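You operate a simulated robot arm through the tools that you are given. There is no shell and no other tool. Be economical: measure what you need, move in short steps, check, and stop when the job is done.

The job below is to be done with a simulated robot arm. You get a single attempt, and the scene is never put back.

## Task
Cap the full green jar, stand it in the blue tray and park the white jar under the cock.
Fine: first turn the full jar to the open station between clay hopper and viewer. Set down upright: what you pick out.

Only the result counts: the job must be done as asked and must still hold three seconds after the hand-in. Knocking over, shifting, dropping, spilling or breaking anything else fails it. Lids that push on must go on centred and level and be pressed home; caps that screw on are set level and turned clockwise until they are tight.

## Robot
A 7-joint arm with a two-finger parallel gripper, fixed in place. Base frame: the origin is at the foot of the arm, x ahead of it, y to its left, z up; the work surface is at about z = 0.7. Lengths are in m, angles in degrees, forces in N, time in s.
With the tool pointing down near the work surface it reaches from about 0.28 to 0.68 m from the base axis. Its first joint turns from -66.0 to 66.0 degrees. Payload 1.57 kg.
The TCP is the grasp point between the finger pads, 0.03 m short of the fingertips. In the tool frame z runs along the fingers and y along their closing line. The gripper opens to 0.11 m. The fingers are 0.024 m wide and 0.012 m thick; the gripper's body (0.048 by 0.112 m) begins 0.078 m behind the TCP.
Orientation is that of the tool frame in the base frame, as a unit quaternion [x, y, z, w]. With the fingers straight down and closing along the base's y, the tool's x points along the base's -x, its y along +y and its z along -z.

## Interface
- The arm moves only by the tool send_rows. Its argument "deltas" is a list of rows, each a list of 7 numbers: the shift along the base's x, y, z in m, then the turn, a rotation vector about the base's x, y, z in degrees, then the closure in counts, from 0 (fully open) to 255 (shut). In form: [[x, y, z, rx, ry, rz, hand], ...]. A call has 1 to 8 rows; each row shifts and turns the commanded pose from where the row before left it. Rows are played at 5 a second. More than 0.05 m and 8.6 degrees between two rows, or a gripper value outside its range, and nothing of the call is played. Where a pose cannot be reached the arm comes as near as it can. A force on the tool above 40 N (or 10 N above the force at the start of the call, whichever is more), or a blocked arm, ends the call early, and 0.2 s more pass. Each finger travels about 0.108 m/s and halts on what it meets, pressing with about 38 N; the grip force reading is that of the motor and also rises with nothing between the fingers. The clock runs only during rows and for 0.2 s after the last one: add rows that do not move to give the fingers time. The reply holds the time, the measured pose of the TCP, the force on the tool along the base axes, the opening and the grip force, in the units named above and with some noise, with the torque about the TCP (base axes, N m) and any sound that the robot's microphone picked up.
- Cameras (640 x 400 px; columns grow to the right, rows downward): "scene" is fixed at [0.1725, -0.4058, 1.3888]; the picture's right is [0.63, -0.77, 0.00], its down [-0.55, -0.45, -0.70] and it looks along [0.54, 0.44, -0.71] (base axes); focal length 288 px, centre (320, 200). "wrist" rides on the gripper at [0.07, 0.016, -0.141] in the tool frame; the picture's right is [-0.23, 0.97, 0.00], its down [-0.86, -0.20, -0.48] and it looks along [-0.47, -0.11, 0.88] (tool axes); focal length 222 px, centre (320, 200). There is no depth. A picture from a camera that has moved, and an enlarged one, comes with that camera's place and axes in the base frame and with its lens.
- capture(camera): a new picture of that camera. No time passes.
- inspect(camera, box): a new picture of the part [left, top, right, bottom] of that camera's present view, enlarged. No time passes.
- finish_job(): hands the job in; it is judged then, once.

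Work in short steps. Places have to be worked out from the pictures, the camera data and where the tool is seen: move nearer, look again, correct. Check each grasp and each placing, and mend what went wrong. You have 120 turns and 76 pictures in all, those below and enlarged ones among them. Open the gripper and draw the arm clear of the work before you hand the job in, unless the task says otherwise; then end with one line.

The tools are called after ">>>" as name(argument=value, ...) on one line, values as JSON. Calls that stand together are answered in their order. send_rows: Moves the arm, as the interface text tells. Its arguments: {"type":"object","properties":{"deltas":{"type":"array","items":{"type":"array","items":{"type":"number"}}}},"required":["deltas"]} The other tools are called the same way: capture (camera) takes a picture; inspect (camera, box) takes an enlarged picture of a part of a camera's view; finish_job () hands the job in.

At the start:

```text
time_s: 0.0
ee_pos: [0.4202, 0.0096, 1.1503]
tool_rot: [-0.001, 1.0, 0.0, 0.0]
ft_force: [-0.4, -0.2, 0.4]
moment: [0.01, -0.02, 0.0]
opening: 0.11
finger_force: 0.0
```

scene: 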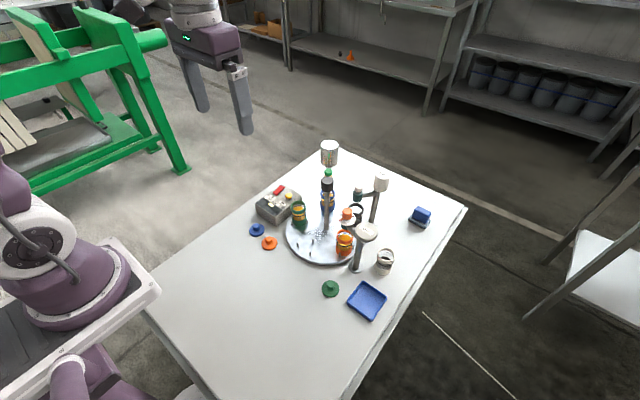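
wrist: 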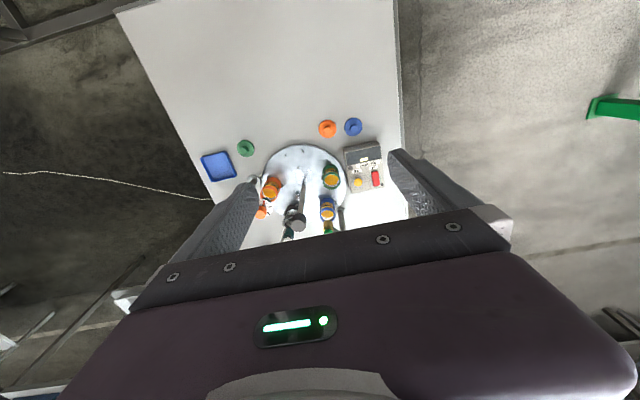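

I'll start with enlarged views of the carousel and the control box.

>>> inspect(camera="scene", box=[240, 130, 440, 255])

>>> inspect(camera="scene", box=[280, 180, 400, 280])

>>> inspect(camera="scene", box=[240, 170, 320, 260])

>>> inspect(camera="wrist", box=[190, 100, 410, 240])

```text
3.20 times, centred on (340, 192) of scene
camera zoom: at [0.1725, -0.4058, 1.3888], right [0.63, -0.77, 0.0], down [-0.55, -0.45, -0.7], along [0.54, 0.44, -0.71], focal length 920 px, centre (256, 224)
```

zoom: 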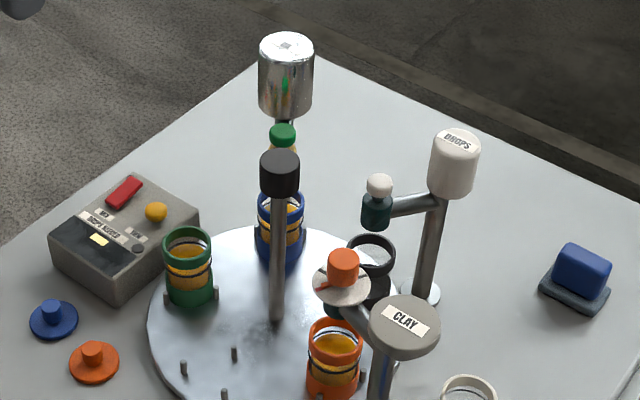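

```text
4.00 times, centred on (340, 230) of scene
camera zoom: at [0.1725, -0.4058, 1.3888], right [0.63, -0.77, 0.0], down [-0.55, -0.45, -0.7], along [0.54, 0.44, -0.71], focal length 1150 px, centre (240, 80)
```

zoom: 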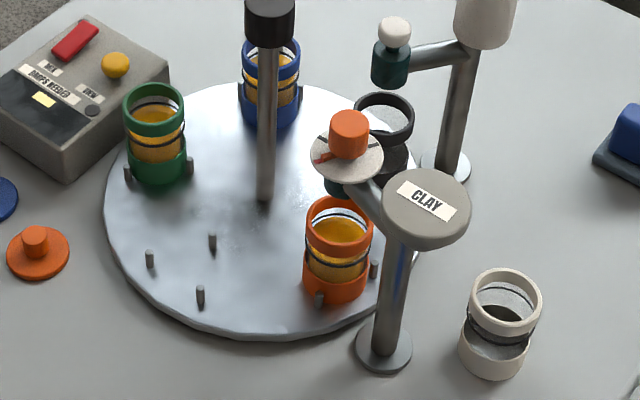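

```text
4.44 times, centred on (280, 215) of scene
camera zoom: at [0.1725, -0.4058, 1.3888], right [0.63, -0.77, 0.0], down [-0.55, -0.45, -0.7], along [0.54, 0.44, -0.71], focal length 1278 px, centre (498, 133)
```

zoom: 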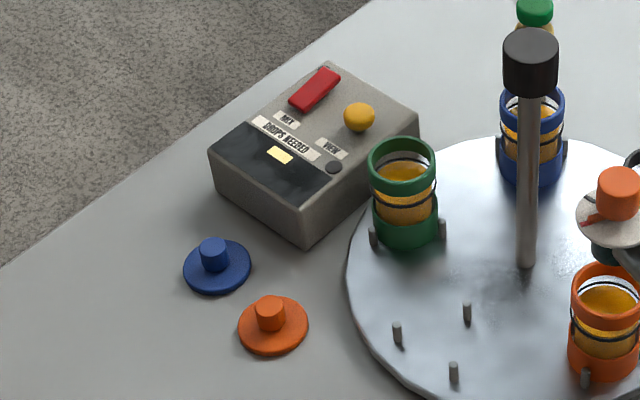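

```text
2.86 times, centred on (300, 170) of wrist
camera zoom: at [0.3487, 0.0274, 1.2928], right [0.23, 0.97, 0.0], down [0.86, -0.2, 0.48], along [0.47, -0.11, -0.88], focal length 635 px, centre (377, 286)
```

zoom: 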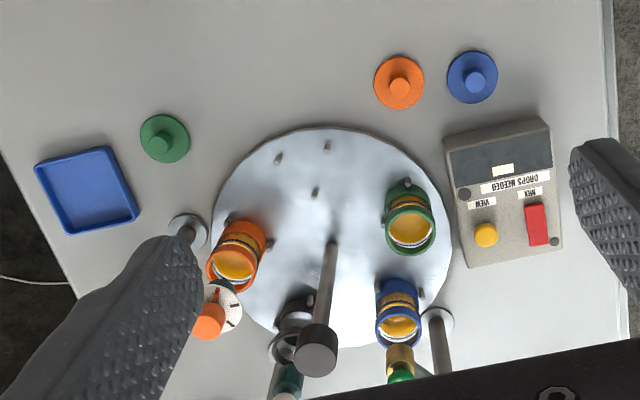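

The carousel centre is at about (0.60,-0.08), with five stations: green jar at about 108°, open station at 180°. I'll move in for closer wrist views.

>>> send_rows(deltas=[[0, -0.04, -0.03, 0, 0, 0, 0], [0, -0.04, -0.03, 0, 0, 0, 0], [0, 0, -0.03, 0, 0, 0, 0]])

>>> capture(camera="wrist")

>>> inspect(camera="wrist", box=[220, 80, 420, 220])

```text
time_s: 0.8
ee_pos: [0.4185, -0.0703, 1.0621]
tool_rot: [0.001, 1.0, 0.001, 0.0]
ft_force: [-0.3, 0.0, -0.7]
moment: [-0.03, 0.01, 0.02]
opening: 0.1099
finger_force: 0.0
```

```text
69 pictures are left
camera wrist: at [0.3481, -0.0534, 1.2036], right [0.23, 0.97, 0.0], down [0.86, -0.2, 0.48], along [0.47, -0.11, -0.88], focal length 222 px, centre (320, 200)
```

wrist: 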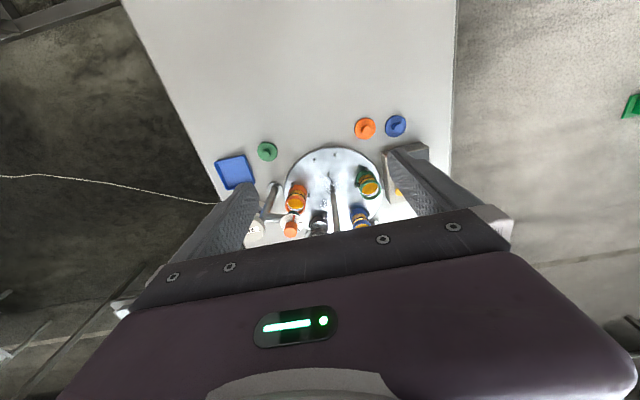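

```text
2.86 times, centred on (320, 150) of wrist
camera zoom: at [0.3481, -0.0534, 1.2036], right [0.23, 0.97, 0.0], down [0.86, -0.2, 0.48], along [0.47, -0.11, -0.88], focal length 635 px, centre (320, 343)
```

zoom: 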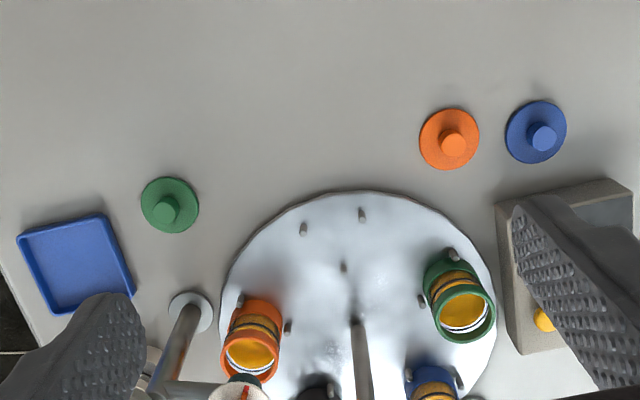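

The places agree between the two cameras: station (0.513,-0.08) and centre about (0.602,-0.080). The central post has a black knob with its top at z≈0.916. I'll move above it.

>>> send_rows(deltas=[[0.045, -0.003, 0, 0, 0, 0, 0], [0.045, -0.003, 0, 0, 0, 0, 0], [0.045, -0.004, 0, 0, 0, 0, 0], [0.046, 0, -0.03, 0, 0, 0, 0], [0, 0, -0.03, 0, 0, 0, 0], [0, 0, 0, 0, 0, 0, 0]])

>>> inspect(camera="scene", box=[240, 90, 440, 215])

>>> capture(camera="wrist")

```text
refused: row 4 steps farther than a row can; nothing moved
```

```text
3.20 times, centred on (340, 152) of scene
camera zoom: at [0.1724, -0.4059, 1.3888], right [0.63, -0.77, 0.0], down [-0.55, -0.45, -0.7], along [0.54, 0.44, -0.71], focal length 920 px, centre (256, 352)
```

zoom: 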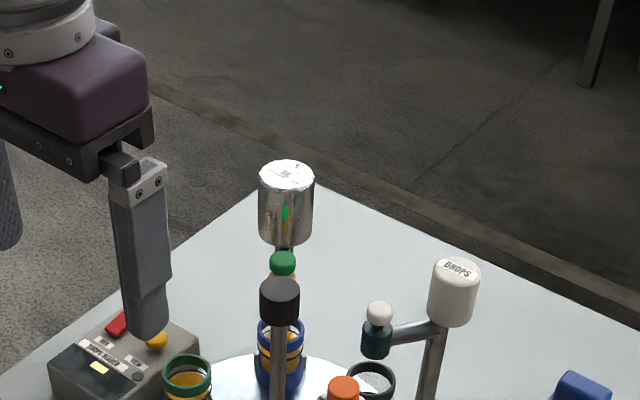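

```text
66 pictures are left
camera wrist: at [0.3481, -0.0534, 1.2036], right [0.23, 0.97, 0.0], down [0.86, -0.2, 0.48], along [0.47, -0.11, -0.88], focal length 222 px, centre (320, 200)
```

wrist: 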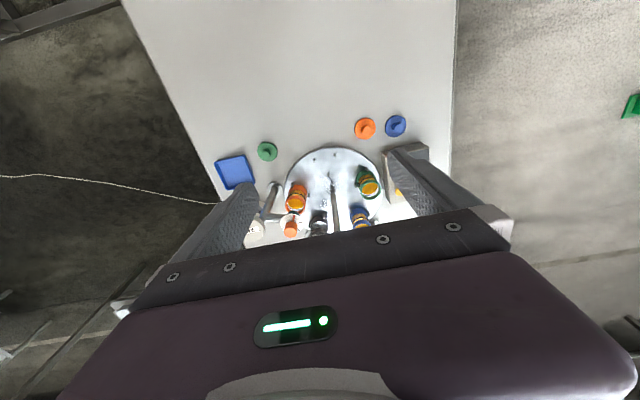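

A step was too long, so I'm resending it in smaller ones.

>>> send_rows(deltas=[[0.045, -0.003, 0, 0, 0, 0, 0], [0.045, -0.003, 0, 0, 0, 0, 0], [0.045, -0.004, 0, 0, 0, 0, 0], [0.046, 0, 0, 0, 0, 0, 0], [0, 0, -0.03, 0, 0, 0, 0], [0, 0, -0.03, 0, 0, 0, 0], [0, 0, 0, 0, 0, 0, 0]])

>>> inspect(camera="scene", box=[240, 90, 440, 215])

>>> capture(camera="wrist")

```text
time_s: 2.4
ee_pos: [0.6003, -0.0779, 1.0]
tool_rot: [0.0, 1.0, 0.0, 0.0]
ft_force: [0.3, -0.5, 0.2]
moment: [-0.01, 0.01, 0.01]
opening: 0.1101
finger_force: 0.1
```

```text
3.20 times, centred on (340, 152) of scene
camera zoom: at [0.1725, -0.4058, 1.3888], right [0.63, -0.77, 0.0], down [-0.55, -0.45, -0.7], along [0.54, 0.44, -0.71], focal length 920 px, centre (256, 352)
```

zoom: 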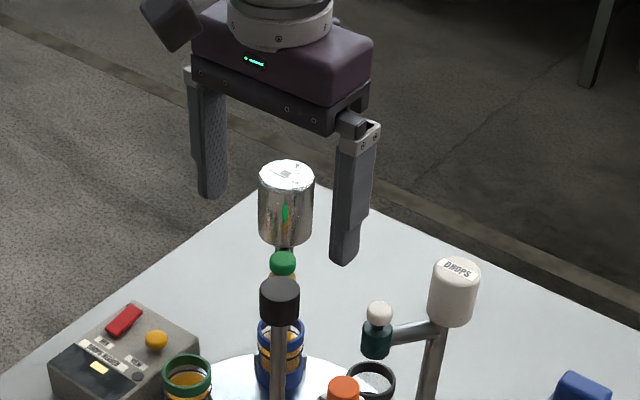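

```text
64 pictures are left
camera wrist: at [0.5297, -0.061, 1.142], right [0.23, 0.97, 0.0], down [0.86, -0.2, 0.48], along [0.47, -0.11, -0.88], focal length 222 px, centre (320, 200)
```

wrist: 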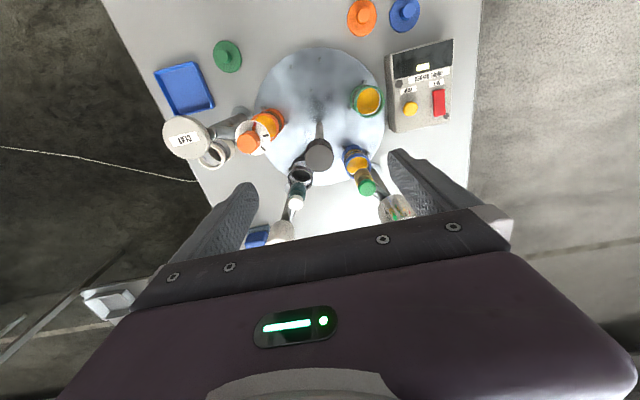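

The knob is within about 2 mm of the TCP axis. I'll descend to z≈0.896 and close on it.

>>> send_rows(deltas=[[-0.001, -0.001, -0.035, 0, 0, 0, 0], [0, 0, -0.035, 0, 0, 0, 0], [0, 0, -0.034, 0, 0, 0, 0], [0, 0, 0, 0, 0, 0, 150], [0, 0, 0, 0, 0, 0, 255], [0, 0, 0, 0, 0, 0, 255], [0, 0, 0, 0, 0, 0, 255]])

>>> inspect(camera="scene", box=[240, 110, 440, 235])

```text
time_s: 4.0
ee_pos: [0.5997, -0.0787, 0.8979]
tool_rot: [0.0, 1.0, 0.0, 0.0]
ft_force: [-0.6, 2.5, -7.4]
moment: [-0.38, -0.92, 0.04]
opening: 0.0317
finger_force: 40.4
```

```text
3.20 times, centred on (340, 172) of scene
camera zoom: at [0.1725, -0.4058, 1.3888], right [0.63, -0.77, 0.0], down [-0.55, -0.45, -0.7], along [0.54, 0.44, -0.71], focal length 920 px, centre (256, 288)
```

zoom: 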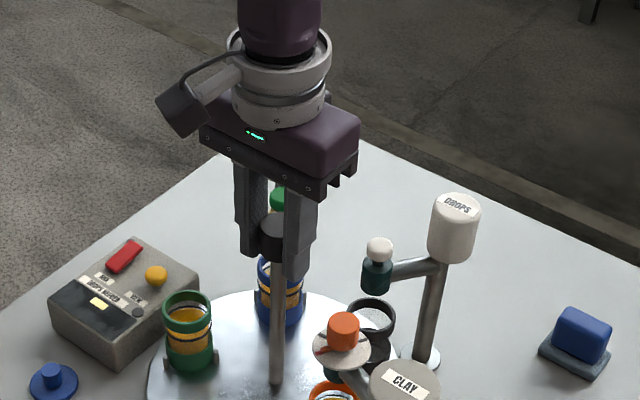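

I have the knob (31.7 mm). I'll try a small positive turn.

>>> send_rows(deltas=[[0, 0, 0, 0, 0, 3, 255], [0, 0, 0, 0, 0, 3, 255], [0, 0, 0, 0, 0, 3, 255], [0, 0, 0, 0, 0, 3, 255]])

>>> inspect(camera="scene", box=[240, 150, 440, 275])

```text
time_s: 5.0
ee_pos: [0.599, -0.0804, 0.8993]
tool_rot: [-0.105, 0.994, -0.002, 0.0]
ft_force: [-13.8, -0.9, 24.2]
moment: [0.35, 0.62, -0.03]
opening: 0.0316
finger_force: 41.1
```

```text
3.20 times, centred on (340, 212) of scene
camera zoom: at [0.1716, -0.4058, 1.3889], right [0.63, -0.77, 0.0], down [-0.55, -0.45, -0.7], along [0.54, 0.44, -0.71], focal length 920 px, centre (256, 160)
```

zoom: 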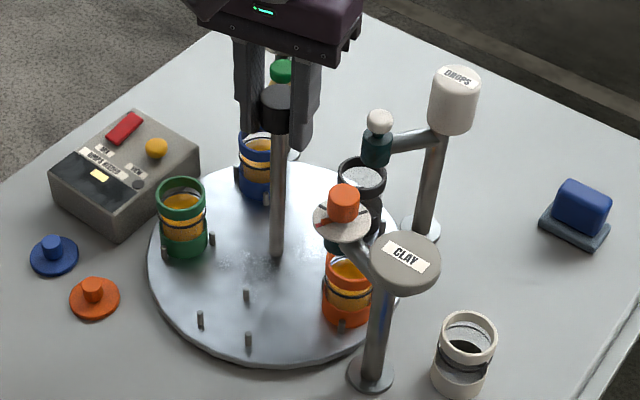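

The disc follows the knob. I'll ease the side load slightly and carry on.

>>> send_rows(deltas=[[-0.001, 0, 0.002, 0, 0, 3, 255], [0, 0, 0, 0, 0, 4, 255], [0, 0, 0, 0, 0, 4, 255], [0, 0, 0, 0, 0, 4, 255], [0, 0, 0, 0, 0, 4, 255]])

```text
time_s: 6.2
ee_pos: [0.6008, -0.0831, 0.9]
tool_rot: [-0.267, 0.964, -0.001, 0.0]
ft_force: [15.8, -25.7, -20.6]
moment: [0.95, -0.43, -0.21]
opening: 0.032
finger_force: 40.4
```

The measured drift suggests the knob axis is off the TCP by several mm. I'll open the fingers to unload and look.

>>> send_rows(deltas=[[0, 0, 0, 0, 0, 0, 190], [0, 0, 0, 0, 0, 0, 150], [0, 0, 0, 0, 0, 0, 150]])

>>> inspect(camera="scene", box=[240, 140, 400, 265])

>>> inspect(camera="wrist", box=[200, 50, 440, 240])

```text
time_s: 7.0
ee_pos: [0.5993, -0.0796, 0.8988]
tool_rot: [-0.267, 0.964, 0.0, -0.001]
ft_force: [0.5, 0.9, 0.4]
moment: [0.02, 0.04, -0.01]
opening: 0.0452
finger_force: 0.2
```

```text
3.20 times, centred on (320, 202) of scene
camera zoom: at [0.1725, -0.4058, 1.3888], right [0.63, -0.77, 0.0], down [-0.55, -0.45, -0.7], along [0.54, 0.44, -0.71], focal length 920 px, centre (320, 192)
```

zoom: 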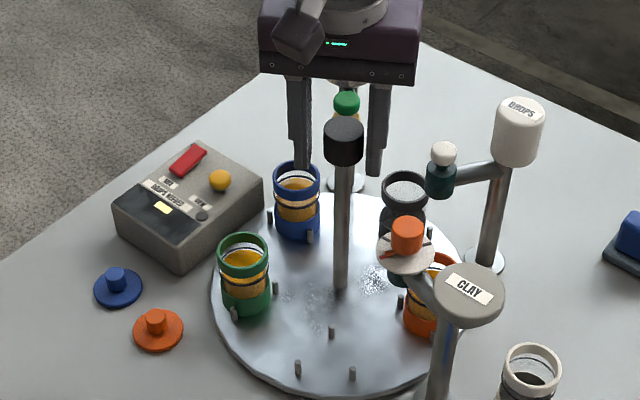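

```text
2.11 times, centred on (320, 145) of wrist
camera zoom: at [0.5296, -0.1011, 1.0411], right [-0.31, 0.95, 0.0], down [0.84, 0.27, 0.48], along [0.45, 0.15, -0.88], focal length 468 px, centre (320, 316)
```

zoom: 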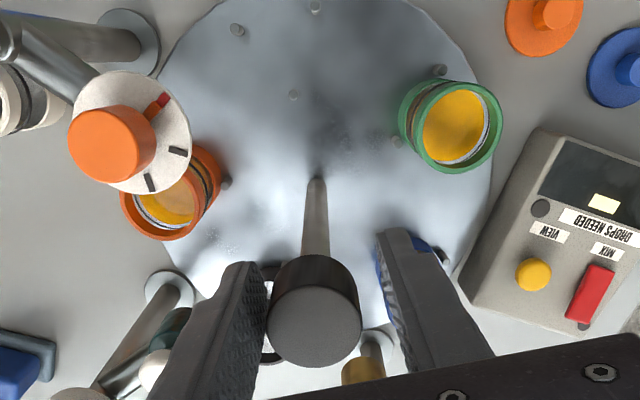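

The fingers are unloaded again. Re-closing here will show from the force whether the knob is offset along this closing line.

>>> send_rows(deltas=[[0, 0, 0, 0, 0, 0, 200], [0, 0, 0, 0, 0, 0, 255], [0, 0, 0, 0, 0, 0, 255]])

```text
time_s: 7.8
ee_pos: [0.5993, -0.0828, 0.8993]
tool_rot: [-0.267, 0.964, -0.002, 0.001]
ft_force: [18.6, -21.3, -4.5]
moment: [0.34, -0.04, -0.15]
opening: 0.0318
finger_force: 40.8
```

The closing force puts the axis at about (0.607,-0.079). I'll open, recentre and re-grip.

>>> send_rows(deltas=[[0, 0, 0, 0, 0, 0, 170], [0, 0, 0, 0, 0, 0, 150], [0.0075, 0.0006, 0, 0, 0, 0, 150], [0, 0, 0, 0, 0, 0, 200], [0, 0, 0, 0, 0, 0, 255], [0, 0, 0, 0, 0, 0, 255]])

```text
time_s: 9.2
ee_pos: [0.6052, -0.0784, 0.8995]
tool_rot: [-0.268, 0.963, 0.001, -0.002]
ft_force: [-4.9, 4.0, -1.6]
moment: [-0.35, -0.07, -0.01]
opening: 0.0318
finger_force: 40.6
```

Well centred now. I'll turn further.

>>> send_rows(deltas=[[-0.0005, 0.0005, 0, 0, 0, 4, 255], [0, 0, 0, 0, 0, 4, 255], [0, 0, 0, 0, 0, 4, 255], [0, 0, 0, 0, 0, 4, 255], [0, 0, 0, 0, 0, 4, 255], [0, 0, 0, 0, 0, 4, 255]])

```text
time_s: 10.6
ee_pos: [0.6062, -0.0789, 0.8995]
tool_rot: [-0.463, 0.886, 0.0, 0.001]
ft_force: [-3.9, 4.8, 14.1]
moment: [-0.44, 1.05, -0.05]
opening: 0.0317
finger_force: 40.6
```

>>> send_rows(deltas=[[0, 0, 0, 0, 0, 4, 255], [0, 0, 0, 0, 0, 4, 255], [0, 0, 0, 0, 0, 4, 255], [0, 0, 0, 0, 0, 4, 255], [0, 0, 0, 0, 0, 0, 255]])

>>> inspect(camera="scene", box=[240, 160, 400, 285])

```text
time_s: 11.8
ee_pos: [0.6062, -0.078, 0.9]
tool_rot: [-0.582, 0.813, -0.001, 0.0]
ft_force: [-12.0, 8.5, 16.8]
moment: [0.66, -0.64, 0.02]
opening: 0.0319
finger_force: 40.3
```

```text
3.20 times, centred on (320, 222) of scene
camera zoom: at [0.1718, -0.4056, 1.389], right [0.63, -0.77, 0.0], down [-0.55, -0.45, -0.7], along [0.54, 0.44, -0.71], focal length 920 px, centre (320, 128)
```

zoom: 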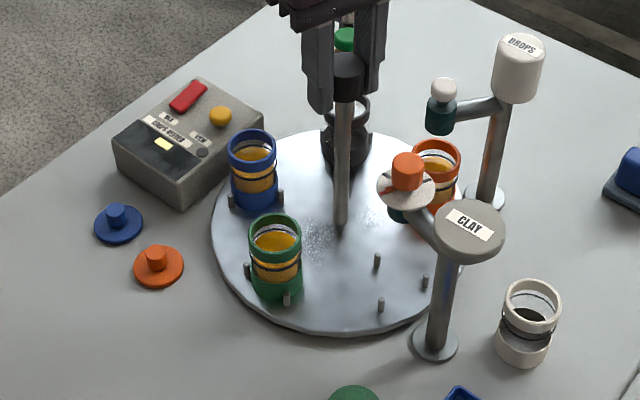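

The disc has turned 72°: blue sits where green was, and green is at the open station. I'll release, rise and move to look at the green cap and jar from nearer.

>>> send_rows(deltas=[[0, 0, 0, 0, 0, 0, 170], [0, 0, 0, 0, 0, 0, 120], [0, 0, 0.04, 0, 0, 0, 60], [0, 0, 0.04, 0, 0, -8, 0], [-0.03, -0.03, 0.02, 0, 0, -8.5, 0], [-0.035, -0.03, 0, 0, 0, -8.5, 0], [-0.035, -0.03, 0, 0, 0, -8.5, 0], [-0.035, -0.03, 0, 0, 0, -8.5, 0]])

>>> send_rows(deltas=[[-0.02, 0, -0.03, 0, 0, -8.5, 0], [-0.03, 0, -0.03, 0, 0, -8.5, 0], [0, 0, -0.03, 0, 0, -8.5, 0], [0, 0, -0.02, 0, 0, -4, 0], [0, 0, 0, 0, 0, 0, 0]])

>>> capture(camera="wrist")

>>> inspect(camera="wrist", box=[220, 80, 420, 220])

```text
time_s: 13.6
ee_pos: [0.4693, -0.1985, 1.0005]
tool_rot: [-0.25, 0.968, 0.001, 0.0]
ft_force: [-0.6, -0.6, 0.4]
moment: [0.02, -0.05, 0.02]
opening: 0.11
finger_force: 0.0
```

```text
time_s: 14.8
ee_pos: [0.4203, -0.1995, 0.8911]
tool_rot: [0.004, 1.0, 0.0, 0.0]
ft_force: [-0.4, 0.0, 0.7]
moment: [0.0, 0.0, 0.0]
opening: 0.1097
finger_force: 0.1
```

```text
58 pictures are left
camera wrist: at [0.3494, -0.1817, 1.032], right [0.24, 0.97, 0.0], down [0.85, -0.21, 0.48], along [0.47, -0.11, -0.88], focal length 222 px, centre (320, 200)
```

wrist: 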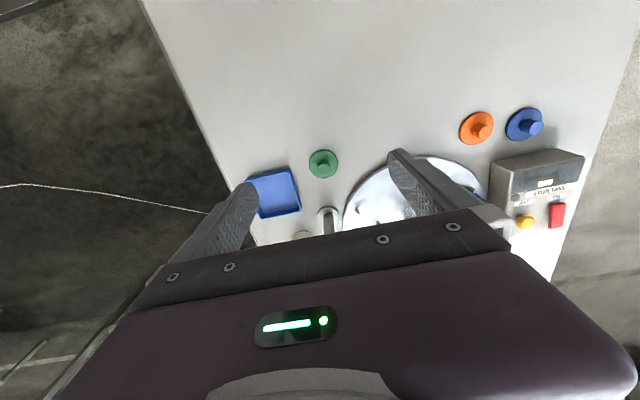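

```text
2.86 times, centred on (320, 150) of wrist
camera zoom: at [0.3494, -0.1817, 1.032], right [0.24, 0.97, 0.0], down [0.85, -0.21, 0.48], along [0.47, -0.11, -0.88], focal length 635 px, centre (320, 343)
```

zoom: 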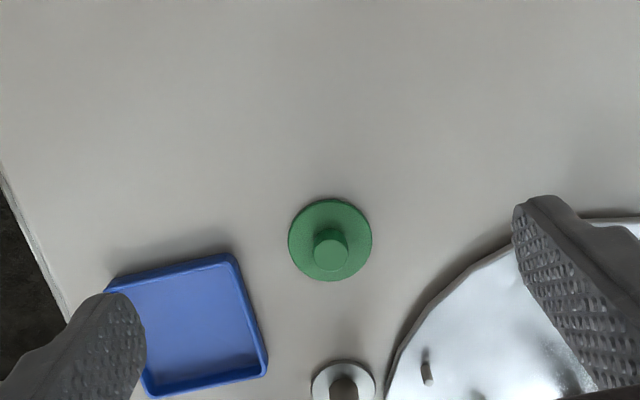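

Green cap: centre ≈(0.463,-0.202), disc ⌀≈45 mm, knob ⌀≈18 mm with its top at z≈0.725. I'll look at the green jar mouth before capping.

>>> send_rows(deltas=[[0, 0.04, 0, 0, 0, 0, 0], [0, 0.04, 0, 0, 0, 0, 0], [0, 0.04, 0, 0, 0, 0, 0], [0, 0, 0, 0, 0, 0, 0]])

>>> inspect(camera="wrist", box=[240, 110, 400, 220])

>>> inspect(camera="scene", box=[260, 190, 340, 255])

```text
time_s: 15.8
ee_pos: [0.4218, -0.0766, 0.8894]
tool_rot: [0.005, 1.0, 0.0, 0.0]
ft_force: [-0.1, 0.5, 0.3]
moment: [0.04, 0.04, -0.01]
opening: 0.1097
finger_force: 0.0
```

```text
3.64 times, centred on (320, 165) of wrist
camera zoom: at [0.351, -0.0595, 1.0306], right [0.24, 0.97, 0.0], down [0.85, -0.21, 0.48], along [0.47, -0.11, -0.88], focal length 808 px, centre (320, 327)
```

zoom: 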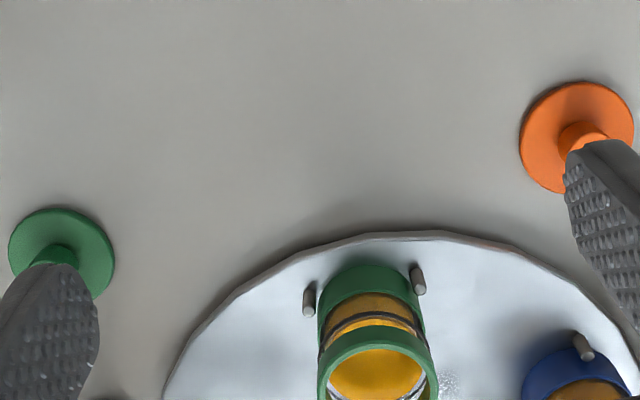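

```text
6.15 times, centred on (300, 222) of scene
camera zoom: at [0.1725, -0.4058, 1.3888], right [0.63, -0.77, 0.0], down [-0.55, -0.45, -0.7], along [0.54, 0.44, -0.71], focal length 1770 px, centre (443, 62)
```

zoom: 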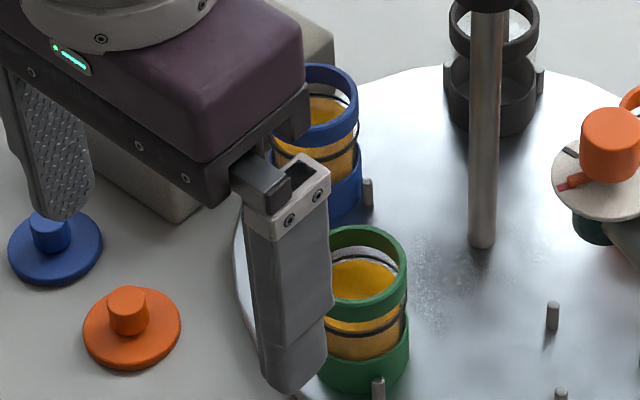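

It's a plain rim, so the cap pushes on. I'll back off a little to see the whole mouth and fix its centre.

>>> send_rows(deltas=[[0.04, 0, 0.01, 0, 0, 0, 0], [0.02, 0, 0.04, 0, 0, 0, 0], [0, 0, 0.04, 0, 0, 0, 0], [0, 0, 0, 0, 0, 0, 0]])

>>> inspect(camera="wrist", box=[240, 80, 400, 190])

>>> inspect(camera="scene", box=[260, 190, 340, 255])

```text
time_s: 16.8
ee_pos: [0.4821, -0.0772, 0.979]
tool_rot: [0.004, 1.0, 0.0, -0.001]
ft_force: [0.3, -0.5, 0.7]
moment: [0.01, 0.0, 0.01]
opening: 0.11
finger_force: 0.0
```

```text
3.64 times, centred on (320, 135) of wrist
camera zoom: at [0.4116, -0.0597, 1.1194], right [0.23, 0.97, 0.0], down [0.85, -0.21, 0.48], along [0.47, -0.11, -0.88], focal length 808 px, centre (320, 436)
```

zoom: 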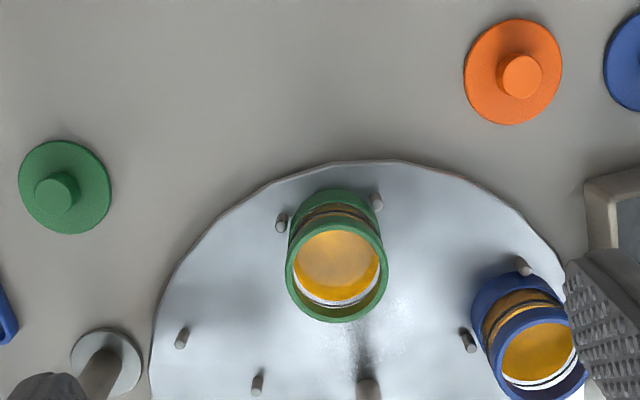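

```text
6.15 times, centred on (300, 222) of scene
camera zoom: at [0.1725, -0.4058, 1.3888], right [0.63, -0.77, 0.0], down [-0.55, -0.45, -0.7], along [0.54, 0.44, -0.71], focal length 1770 px, centre (443, 62)
```

zoom: 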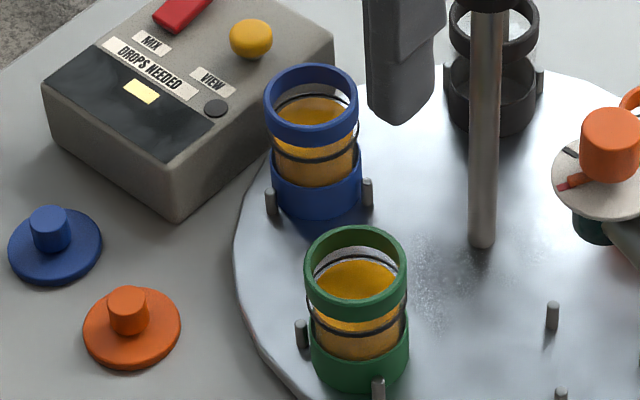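

The rim is at about (0.515,-0.0785) with its top at z≈0.78. I'll straddle it with the fingers and close partially, to check centring gently.

>>> send_rows(deltas=[[0.033, -0.0013, 0, 0, 0, 0.5, 0], [0, 0, -0.045, 0, 0, 0, 0], [0, 0, -0.045, 0, 0, 0, 0], [0, 0, -0.045, 0, 0, 0, 60], [0, 0, -0.045, 0, 0, 0, 90], [0, 0, -0.009, 0, 0, 0, 120], [0, 0, 0, 0, 0, 0, 130], [0, 0, 0, 0, 0, 0, 135]])

>>> inspect(camera="scene", box=[260, 190, 340, 255])

>>> inspect(camera="wrist", box=[220, 100, 420, 240])

```text
time_s: 18.6
ee_pos: [0.5144, -0.0785, 0.7909]
tool_rot: [0.001, 1.0, 0.0, 0.0]
ft_force: [0.6, 0.4, -0.6]
moment: [0.0, -0.02, 0.01]
opening: 0.0517
finger_force: 0.0
```

```text
6.15 times, centred on (300, 222) of scene
camera zoom: at [0.1725, -0.4058, 1.3888], right [0.63, -0.77, 0.0], down [-0.55, -0.45, -0.7], along [0.54, 0.44, -0.71], focal length 1770 px, centre (443, 62)
```

zoom: 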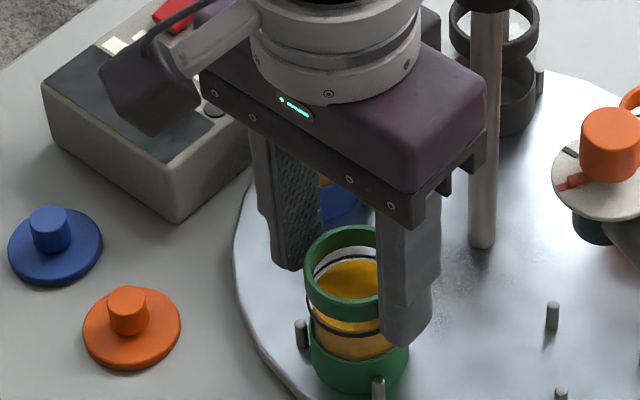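

```text
2.86 times, centred on (320, 170) of wrist
camera zoom: at [0.4429, -0.0612, 0.9326], right [0.23, 0.97, 0.0], down [0.86, -0.2, 0.48], along [0.47, -0.11, -0.88], focal length 635 px, centre (320, 286)
```

zoom: 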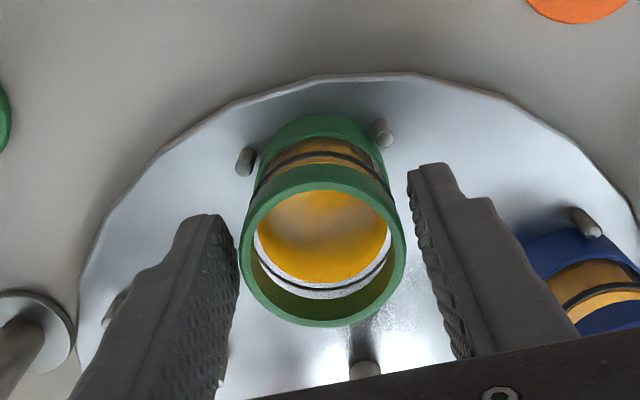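

No contact yet at 51.7 mm. I'll close gently a bit more and watch the side force.

>>> send_rows(deltas=[[0, 0, 0, 0, 0, 0, 140], [0, 0, 0, 0, 0, 0, 143], [0, 0, 0, 0, 0, 0, 143]])

>>> send_rows(deltas=[[0, 0, 0, 0, 0, 0, 147], [0, 0, 0, 0, 0, 0, 147]])

```text
time_s: 19.4
ee_pos: [0.5134, -0.079, 0.7911]
tool_rot: [-0.001, 1.0, 0.0, -0.001]
ft_force: [0.0, 0.8, 0.3]
moment: [0.01, 0.03, -0.01]
opening: 0.0483
finger_force: 0.0
```

```text
time_s: 20.0
ee_pos: [0.5145, -0.0783, 0.7911]
tool_rot: [0.0, 1.0, -0.001, 0.0]
ft_force: [-0.2, -0.4, -0.4]
moment: [0.03, 0.01, 0.05]
opening: 0.0464
finger_force: 0.0
```

>>> send_rows(deltas=[[0, 0, 0, 0, 0, 0, 149], [0, 0, 0, 0, 0, 0, 149]])

>>> send_rows(deltas=[[0, 0, 0, 0, 0, 0, 152], [0, 0, 0, 0, 0, 0, 152]])

```text
time_s: 20.6
ee_pos: [0.5135, -0.0775, 0.7916]
tool_rot: [0.0, 1.0, 0.0, 0.0]
ft_force: [-1.2, -0.2, 0.4]
moment: [-0.02, -0.01, -0.01]
opening: 0.0456
finger_force: 0.0
```

```text
time_s: 21.2
ee_pos: [0.5139, -0.0789, 0.7911]
tool_rot: [0.0, 1.0, 0.001, 0.0]
ft_force: [1.4, 0.2, 0.0]
moment: [0.0, 0.01, -0.03]
opening: 0.0445
finger_force: 0.1
```

Still free at 44.5 mm, so y is within about 1 mm. I'll open slightly and turn the hand 90° around the jar to check x the same way.

>>> send_rows(deltas=[[0, 0, 0, 0, 0, 0, 110], [0, 0, 0, 0, 0, 0, 110], [0, 0, 0, 0, 0, 8.5, 110], [0, 0, 0, 0, 0, 8.5, 110], [0, 0, 0, 0, 0, 8.5, 110], [0, 0, 0, 0, 0, 8.5, 110], [0, 0, 0, 0, 0, 8.5, 110], [0, 0, 0, 0, 0, 8.5, 110]])

>>> send_rows(deltas=[[0, 0, 0, 0, 0, 8.5, 110], [0, 0, 0, 0, 0, 8.5, 110], [0, 0, 0, 0, 0, 8.5, 110], [0, 0, 0, 0, 0, 8.5, 120], [0, 0, 0, 0, 0, 5, 135], [0, 0, 0, 0, 0, 0, 142], [0, 0, 0, 0, 0, 0, 147], [0, 0, 0, 0, 0, 0, 147]])

```text
time_s: 23.0
ee_pos: [0.5136, -0.0807, 0.7892]
tool_rot: [-0.432, 0.902, 0.0, 0.001]
ft_force: [0.4, -1.1, 0.5]
moment: [0.03, -0.01, 0.01]
opening: 0.0625
finger_force: 0.1
```

```text
time_s: 24.8
ee_pos: [0.5135, -0.0806, 0.7908]
tool_rot: [0.708, -0.707, 0.0, 0.0]
ft_force: [0.1, 0.6, 0.1]
moment: [0.02, 0.0, 0.02]
opening: 0.0465
finger_force: 0.0
```

>>> send_rows(deltas=[[0, 0, 0, 0, 0, 0, 149], [0, 0, 0, 0, 0, 0, 151], [0, 0, 0, 0, 0, 0, 151]])

>>> send_rows(deltas=[[0, 0, 0, 0, 0, 0, 154], [0, 0, 0, 0, 0, 0, 154]])

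>>> inspect(camera="wrist", box=[220, 100, 420, 240])

```text
time_s: 25.6
ee_pos: [0.5141, -0.0797, 0.7905]
tool_rot: [0.707, -0.707, 0.0, 0.0]
ft_force: [0.5, 0.4, -0.6]
moment: [0.01, -0.01, 0.0]
opening: 0.0451
finger_force: 0.5
```

```text
time_s: 26.2
ee_pos: [0.5134, -0.0809, 0.7894]
tool_rot: [-0.706, 0.708, 0.0, 0.0]
ft_force: [1.3, -0.4, 0.2]
moment: [0.01, -0.03, 0.03]
opening: 0.0439
finger_force: 0.3
```

```text
2.86 times, centred on (320, 170) of wrist
camera zoom: at [0.4963, -0.1497, 0.9322], right [-0.97, 0.23, 0.0], down [0.2, 0.86, 0.48], along [0.11, 0.47, -0.88], focal length 635 px, centre (320, 286)
```

zoom: 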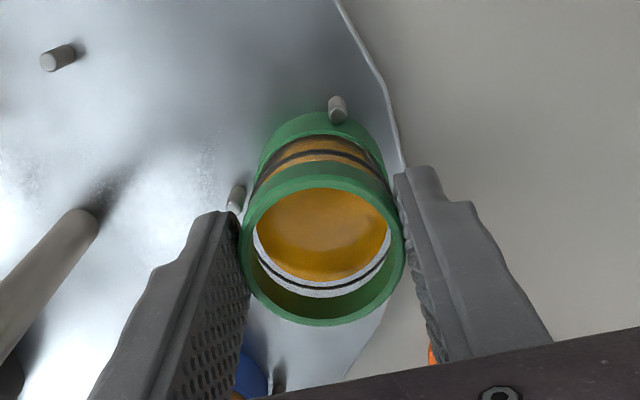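

The jar axis is confirmed at ≈(0.514,-0.079). I'll open, rise and go above the cap, still with the hand at 90°.

>>> send_rows(deltas=[[0, 0, 0, 0, 0, 0, 100], [0, 0, 0, 0, 0, 0, 100], [0, 0, 0.045, 0, 0, 0, 100], [0, 0, 0.045, 0, 0, 0, 100], [-0.02, -0.04, 0, 0, 0, 0, 100], [-0.02, -0.04, 0, 0, 0, 0, 100], [-0.01, -0.0425, 0, 0, 0, 0, 100], [0, 0, -0.045, 0, 0, 0, 120]])

>>> inspect(camera="wrist", box=[220, 100, 420, 240])

>>> inspect(camera="scene", box=[290, 230, 410, 330])

```text
time_s: 28.0
ee_pos: [0.4621, -0.2036, 0.8354]
tool_rot: [0.708, -0.706, 0.001, 0.0]
ft_force: [0.2, 0.4, 0.6]
moment: [-0.01, -0.02, 0.04]
opening: 0.0583
finger_force: 0.1
```

```text
2.86 times, centred on (320, 170) of wrist
camera zoom: at [0.4439, -0.2729, 0.977], right [-0.97, 0.23, 0.0], down [0.2, 0.86, 0.48], along [0.11, 0.47, -0.88], focal length 635 px, centre (320, 286)
```

zoom: 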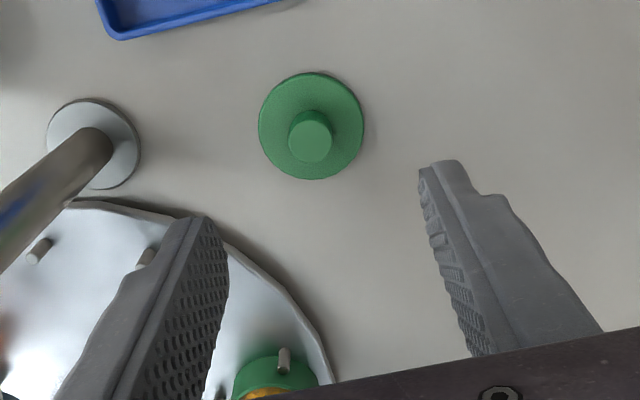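

```text
4.00 times, centred on (350, 280) of scene
camera zoom: at [0.1724, -0.4059, 1.3888], right [0.63, -0.77, 0.0], down [-0.55, -0.45, -0.7], along [0.54, 0.44, -0.71], focal length 1150 px, centre (200, -120)
```

zoom: 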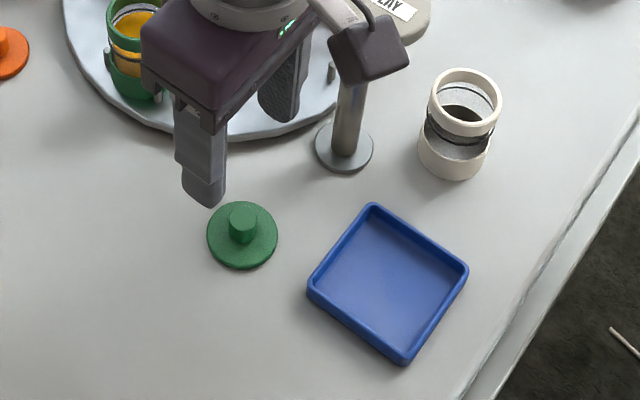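

Cap knob at ≈(0.4638,-0.205). I'll descend over it with the hand at 90°, so closing centres it in x.

>>> send_rows(deltas=[[0.0017, -0.001, -0.04, 0, 0, 0, 120], [0, 0, -0.03, 0, 0, 0, 140], [0, 0, -0.015, 0, 0, 0, 160], [0, 0, -0.006, 0, 0, 0, 160], [0, 0, 0, 0, 0, 0, 160]])

>>> inspect(camera="scene", box=[300, 260, 360, 310])

>>> inspect(camera="wrist", box=[220, 100, 420, 240])

```text
time_s: 29.2
ee_pos: [0.4652, -0.2035, 0.7436]
tool_rot: [0.708, -0.706, 0.0, 0.0]
ft_force: [0.2, 0.8, -0.3]
moment: [0.0, 0.0, 0.0]
opening: 0.041
finger_force: 0.0
```

```text
8.00 times, centred on (330, 285) of scene
camera zoom: at [0.1725, -0.4058, 1.3888], right [0.63, -0.77, 0.0], down [-0.55, -0.45, -0.7], along [0.54, 0.44, -0.71], focal length 2300 px, centre (240, -480)
```

zoom: 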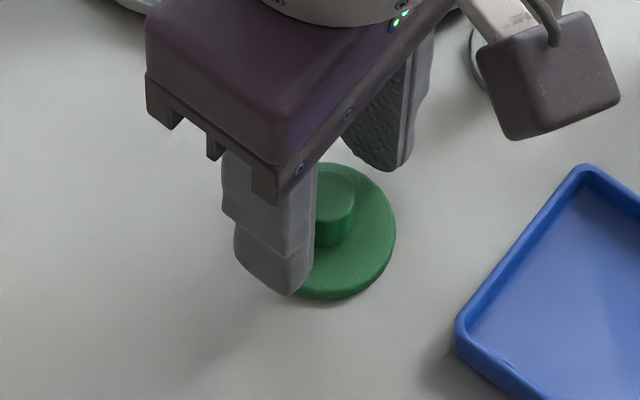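

```text
2.86 times, centred on (320, 170) of wrist
camera zoom: at [0.4483, -0.2731, 0.8859], right [-0.97, 0.23, 0.0], down [0.2, 0.86, 0.48], along [0.11, 0.47, -0.88], focal length 635 px, centre (320, 286)
```

zoom: 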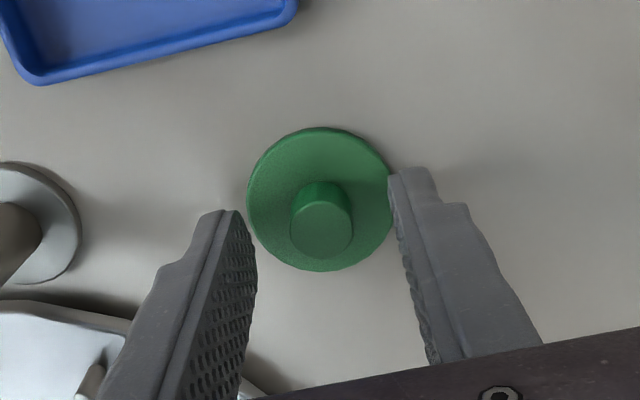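

Close to centre the cap in x, then reopen for the 0° grip.

>>> send_rows(deltas=[[0, 0, -0.003, 0, 0, 0, 180], [0, 0, 0, 0, 0, 0, 210], [0, 0, 0, 0, 0, 0, 230], [0, 0, 0, 0, 0, 0, 230]])

```text
time_s: 30.2
ee_pos: [0.465, -0.2041, 0.7419]
tool_rot: [0.707, -0.707, -0.001, 0.0]
ft_force: [-1.3, 0.5, 2.8]
moment: [0.01, 0.13, 0.0]
opening: 0.0145
finger_force: 30.9
```

Gripped (14.5 mm) and centred at x=0.465. I'll open and turn the hand back to 0°.

>>> send_rows(deltas=[[0, 0, 0, 0, 0, 0, 190], [0, 0, 0, 0, 0, 0, 160], [0, 0, 0.003, 0, 0, -8, 160], [0, 0, 0, 0, 0, -8, 160], [0, 0, 0, 0, 0, -8, 160], [0, 0, 0, 0, 0, -8, 160], [0, 0, 0, 0, 0, -8, 160], [0, 0, 0, 0, 0, -8, 160]])

>>> send_rows(deltas=[[0, 0, 0, 0, 0, -8, 160], [0, 0, 0, 0, 0, -8, 160], [0, 0, 0, 0, 0, -8, 160], [0, 0, 0, 0, 0, -8, 160], [0, 0, 0, 0, 0, -8, 160], [0, 0, 0, 0, 0, -2, 160], [0, 0, 0, 0, 0, 0, 160]])

>>> inspect(camera="wrist", box=[220, 100, 420, 240])

```text
time_s: 32.0
ee_pos: [0.4653, -0.2045, 0.7451]
tool_rot: [-0.358, 0.934, -0.001, 0.0]
ft_force: [-0.2, 0.1, -0.4]
moment: [-0.03, 0.02, 0.0]
opening: 0.0412
finger_force: 0.1
```

```text
time_s: 33.6
ee_pos: [0.4645, -0.2041, 0.7446]
tool_rot: [0.0, 1.0, 0.0, 0.001]
ft_force: [-0.6, -0.5, 0.9]
moment: [0.01, 0.0, -0.02]
opening: 0.0407
finger_force: 0.0
```

```text
2.86 times, centred on (320, 170) of wrist
camera zoom: at [0.3941, -0.1872, 0.8859], right [0.23, 0.97, 0.0], down [0.86, -0.2, 0.48], along [0.47, -0.11, -0.88], focal length 635 px, centre (320, 286)
```

zoom: 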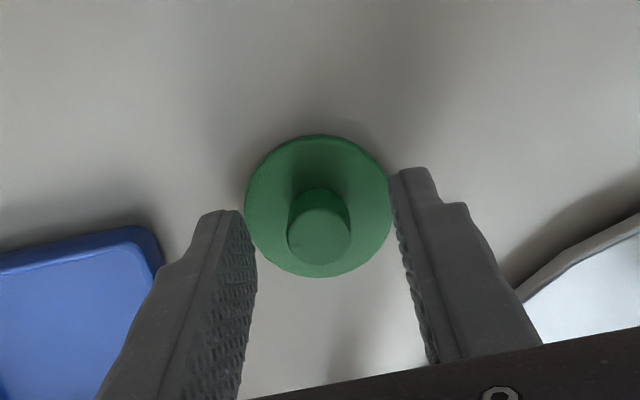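

Well centred. I'll lower 3 mm and grip, then lift.

>>> send_rows(deltas=[[0, 0, -0.003, 0, 0, 0, 190], [0, 0, 0, 0, 0, 0, 230], [0, 0, 0, 0, 0, 0, 255], [0, 0, 0, 0, 0, 0, 255], [0, 0, 0.03, 0, 0, 0, 255], [0, 0, 0.03, 0, 0, 0, 255], [0, 0, 0.04, 0, 0, 0, 255], [0, 0, 0, 0, 0, 0, 255]])

>>> inspect(camera="scene", box=[280, 210, 400, 300])

>>> inspect(camera="wrist", box=[220, 100, 420, 240])

```text
time_s: 35.4
ee_pos: [0.4638, -0.2064, 0.8406]
tool_rot: [0.0, 1.0, 0.0, 0.001]
ft_force: [-0.4, -0.8, 0.4]
moment: [0.03, -0.04, -0.03]
opening: 0.0142
finger_force: 30.7
```

```text
4.44 times, centred on (340, 255) of scene
camera zoom: at [0.1725, -0.4058, 1.3888], right [0.63, -0.77, 0.0], down [-0.55, -0.45, -0.7], along [0.54, 0.44, -0.71], focal length 1278 px, centre (231, -44)
```

zoom: 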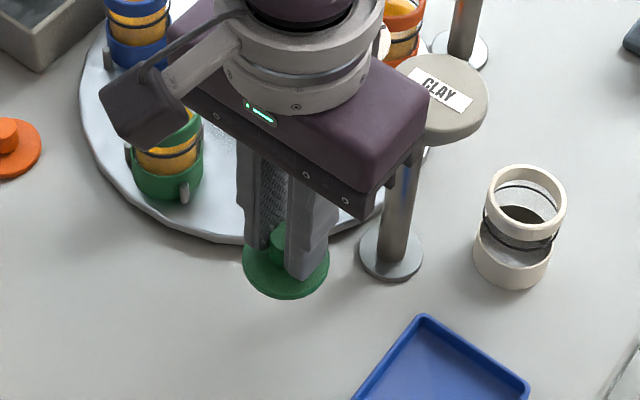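

```text
2.86 times, centred on (320, 170) of wrist
camera zoom: at [0.3938, -0.1892, 0.9819], right [0.23, 0.97, 0.0], down [0.86, -0.2, 0.48], along [0.47, -0.11, -0.88], focal length 635 px, centre (320, 286)
```

zoom: 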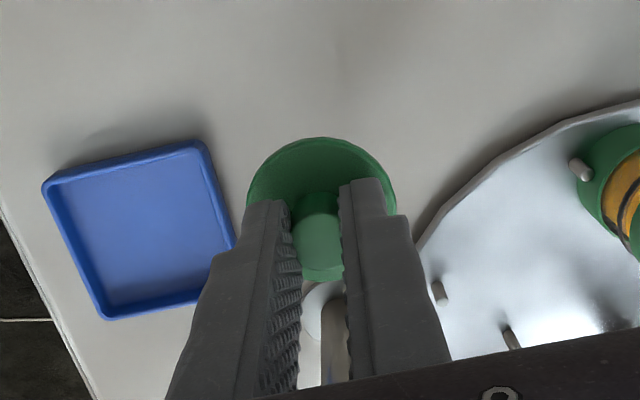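

The cap is held level; its bottom is 41.5 mm below the TCP. I'll carry it to above the jar axis.

>>> send_rows(deltas=[[0, 0.03, 0.04, 0, 0, 0, 255], [0, 0.048, 0, 0, 0, 0, 255], [0.025, 0.042, 0, 0, 0, 0, 255], [0.025, 0.0065, 0, 0, 0, 0, 255], [0, 0, 0, 0, 0, 0, 255], [0, 0, 0, 0, 0, 0, 255]])

```text
time_s: 36.8
ee_pos: [0.5159, -0.0784, 0.8825]
tool_rot: [0.0, 1.0, 0.002, 0.0]
ft_force: [-0.6, -0.3, 0.1]
moment: [-0.02, 0.01, 0.02]
opening: 0.0142
finger_force: 30.4
```

>>> send_rows(deltas=[[-0.0015, -0.0004, -0.03, 0, 0, 0, 255], [0, 0, -0.015, 0, 0, 0, 255], [0, 0, 0, 0, 0, 0, 255]])

>>> inspect(camera="scene", box=[260, 180, 340, 245])

>>> inspect(camera="wrist", box=[240, 120, 400, 220])

```text
time_s: 37.6
ee_pos: [0.5147, -0.0793, 0.8372]
tool_rot: [-0.001, 1.0, 0.001, 0.0]
ft_force: [-0.4, 0.2, 0.6]
moment: [0.01, -0.04, 0.04]
opening: 0.0143
finger_force: 30.4
```

```text
6.15 times, centred on (300, 212) of scene
camera zoom: at [0.1725, -0.4058, 1.3888], right [0.63, -0.77, 0.0], down [-0.55, -0.45, -0.7], along [0.54, 0.44, -0.71], focal length 1770 px, centre (443, 123)
```

zoom: 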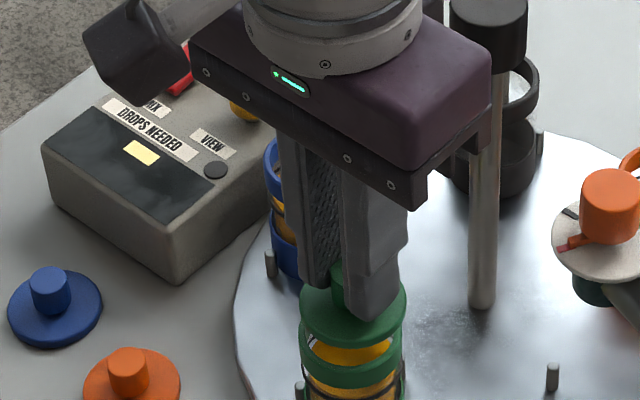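

```text
4.00 times, centred on (320, 170) of wrist
camera zoom: at [0.4433, -0.0621, 0.9783], right [0.23, 0.97, 0.0], down [0.86, -0.2, 0.48], along [0.47, -0.11, -0.88], focal length 888 px, centre (320, 320)
```

zoom: 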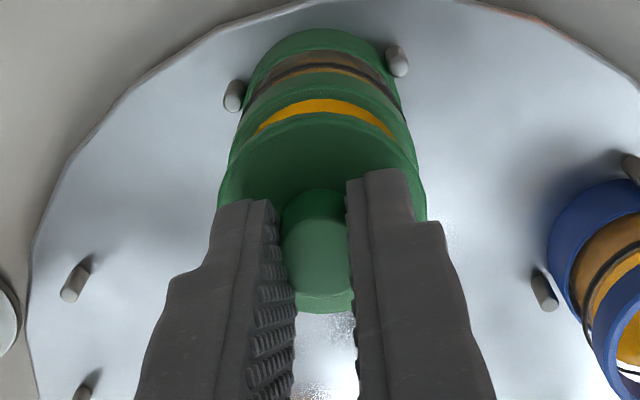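

The cap is aligned over the rim. I'll lower it slowly to contact.

>>> send_rows(deltas=[[-0.0004, 0.0002, -0.006, 0, 0, 0, 255], [0, 0, -0.004, 0, 0, 0, 255], [0, 0, -0.002, 0, 0, 0, 255], [0, 0, -0.002, 0, 0, 0, 255]])

```text
time_s: 38.6
ee_pos: [0.5138, -0.0796, 0.8232]
tool_rot: [0.0, 1.0, 0.0, 0.0]
ft_force: [-5.5, 0.2, 17.0]
moment: [0.02, 0.24, -0.02]
opening: 0.0145
finger_force: 30.2
heard: snap
```

A snap was heard at 17 N. I'll press another 2 mm to make sure it is home.

>>> send_rows(deltas=[[0, 0, -0.0015, 0, 0, 0, 255], [0, 0, -0.0015, 0, 0, 0, 255], [0, 0, 0, 0, 0, 0, 255]])

>>> inspect(camera="scene", box=[260, 190, 340, 255])

```text
time_s: 39.4
ee_pos: [0.5149, -0.0795, 0.8197]
tool_rot: [-0.001, 1.0, 0.0, 0.001]
ft_force: [-2.9, 0.3, 23.9]
moment: [-0.2, -0.09, -0.03]
opening: 0.0143
finger_force: 30.8
```

```text
6.15 times, centred on (300, 222) of scene
camera zoom: at [0.172, -0.4058, 1.3889], right [0.63, -0.77, 0.0], down [-0.55, -0.45, -0.7], along [0.54, 0.44, -0.71], focal length 1770 px, centre (443, 62)
```

zoom: 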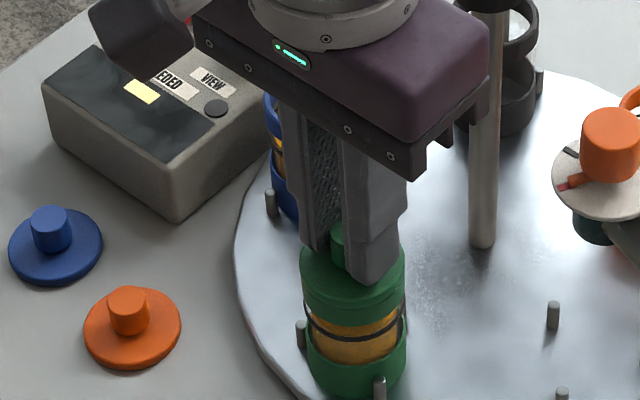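

The cap appears flush on the rim. One more firm press, then release.

>>> send_rows(deltas=[[0, 0, -0.001, 0, 0, 0, 255], [0, 0, -0.001, 0, 0, 0, 255], [0, 0, 0, 0, 0, 0, 255]])

```text
time_s: 40.2
ee_pos: [0.5135, -0.0791, 0.8173]
tool_rot: [-0.001, 1.0, -0.001, 0.003]
ft_force: [-0.8, -0.7, 36.8]
moment: [0.0, -0.13, 0.01]
opening: 0.0156
finger_force: 31.3
```

37 N reached. I'll release and rise to look.

>>> send_rows(deltas=[[0, 0, 0.003, 0, 0, 0, 220], [0, 0, 0, 0, 0, 0, 190], [0, 0, 0, 0, 0, 0, 160], [0, 0, 0.04, 0, 0, 0, 120], [-0.02, 0, 0.045, 0, 0, 0, 80], [-0.03, 0, 0.03, 0, 0, 0, 0], [0, 0, 0, 0, 0, 0, 0]])

>>> inspect(camera="scene", box=[260, 190, 340, 255])

>>> inspect(camera="wrist", box=[240, 80, 400, 190])

```text
time_s: 41.8
ee_pos: [0.4651, -0.0765, 0.9345]
tool_rot: [0.0, 1.0, 0.0, 0.0]
ft_force: [0.6, -0.4, -0.4]
moment: [-0.01, -0.02, 0.02]
opening: 0.1099
finger_force: 0.1
```

```text
6.15 times, centred on (300, 222) of scene
camera zoom: at [0.1724, -0.4058, 1.3888], right [0.63, -0.77, 0.0], down [-0.55, -0.45, -0.7], along [0.54, 0.44, -0.71], focal length 1770 px, centre (443, 62)
```

zoom: 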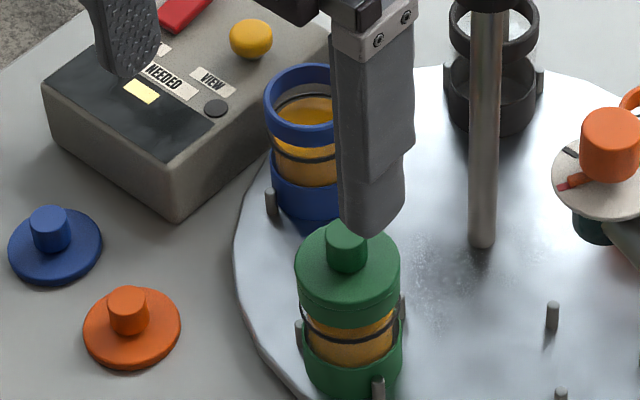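

```text
3.64 times, centred on (320, 135) of wrist
camera zoom: at [0.3936, -0.061, 1.0767], right [0.23, 0.97, 0.0], down [0.86, -0.2, 0.48], along [0.47, -0.11, -0.88], focal length 808 px, centre (320, 436)
```

zoom: 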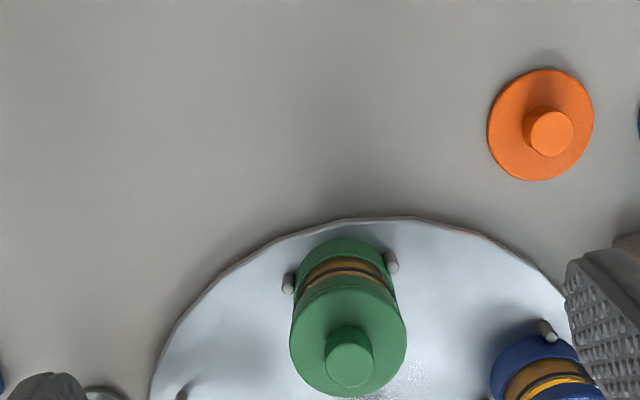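

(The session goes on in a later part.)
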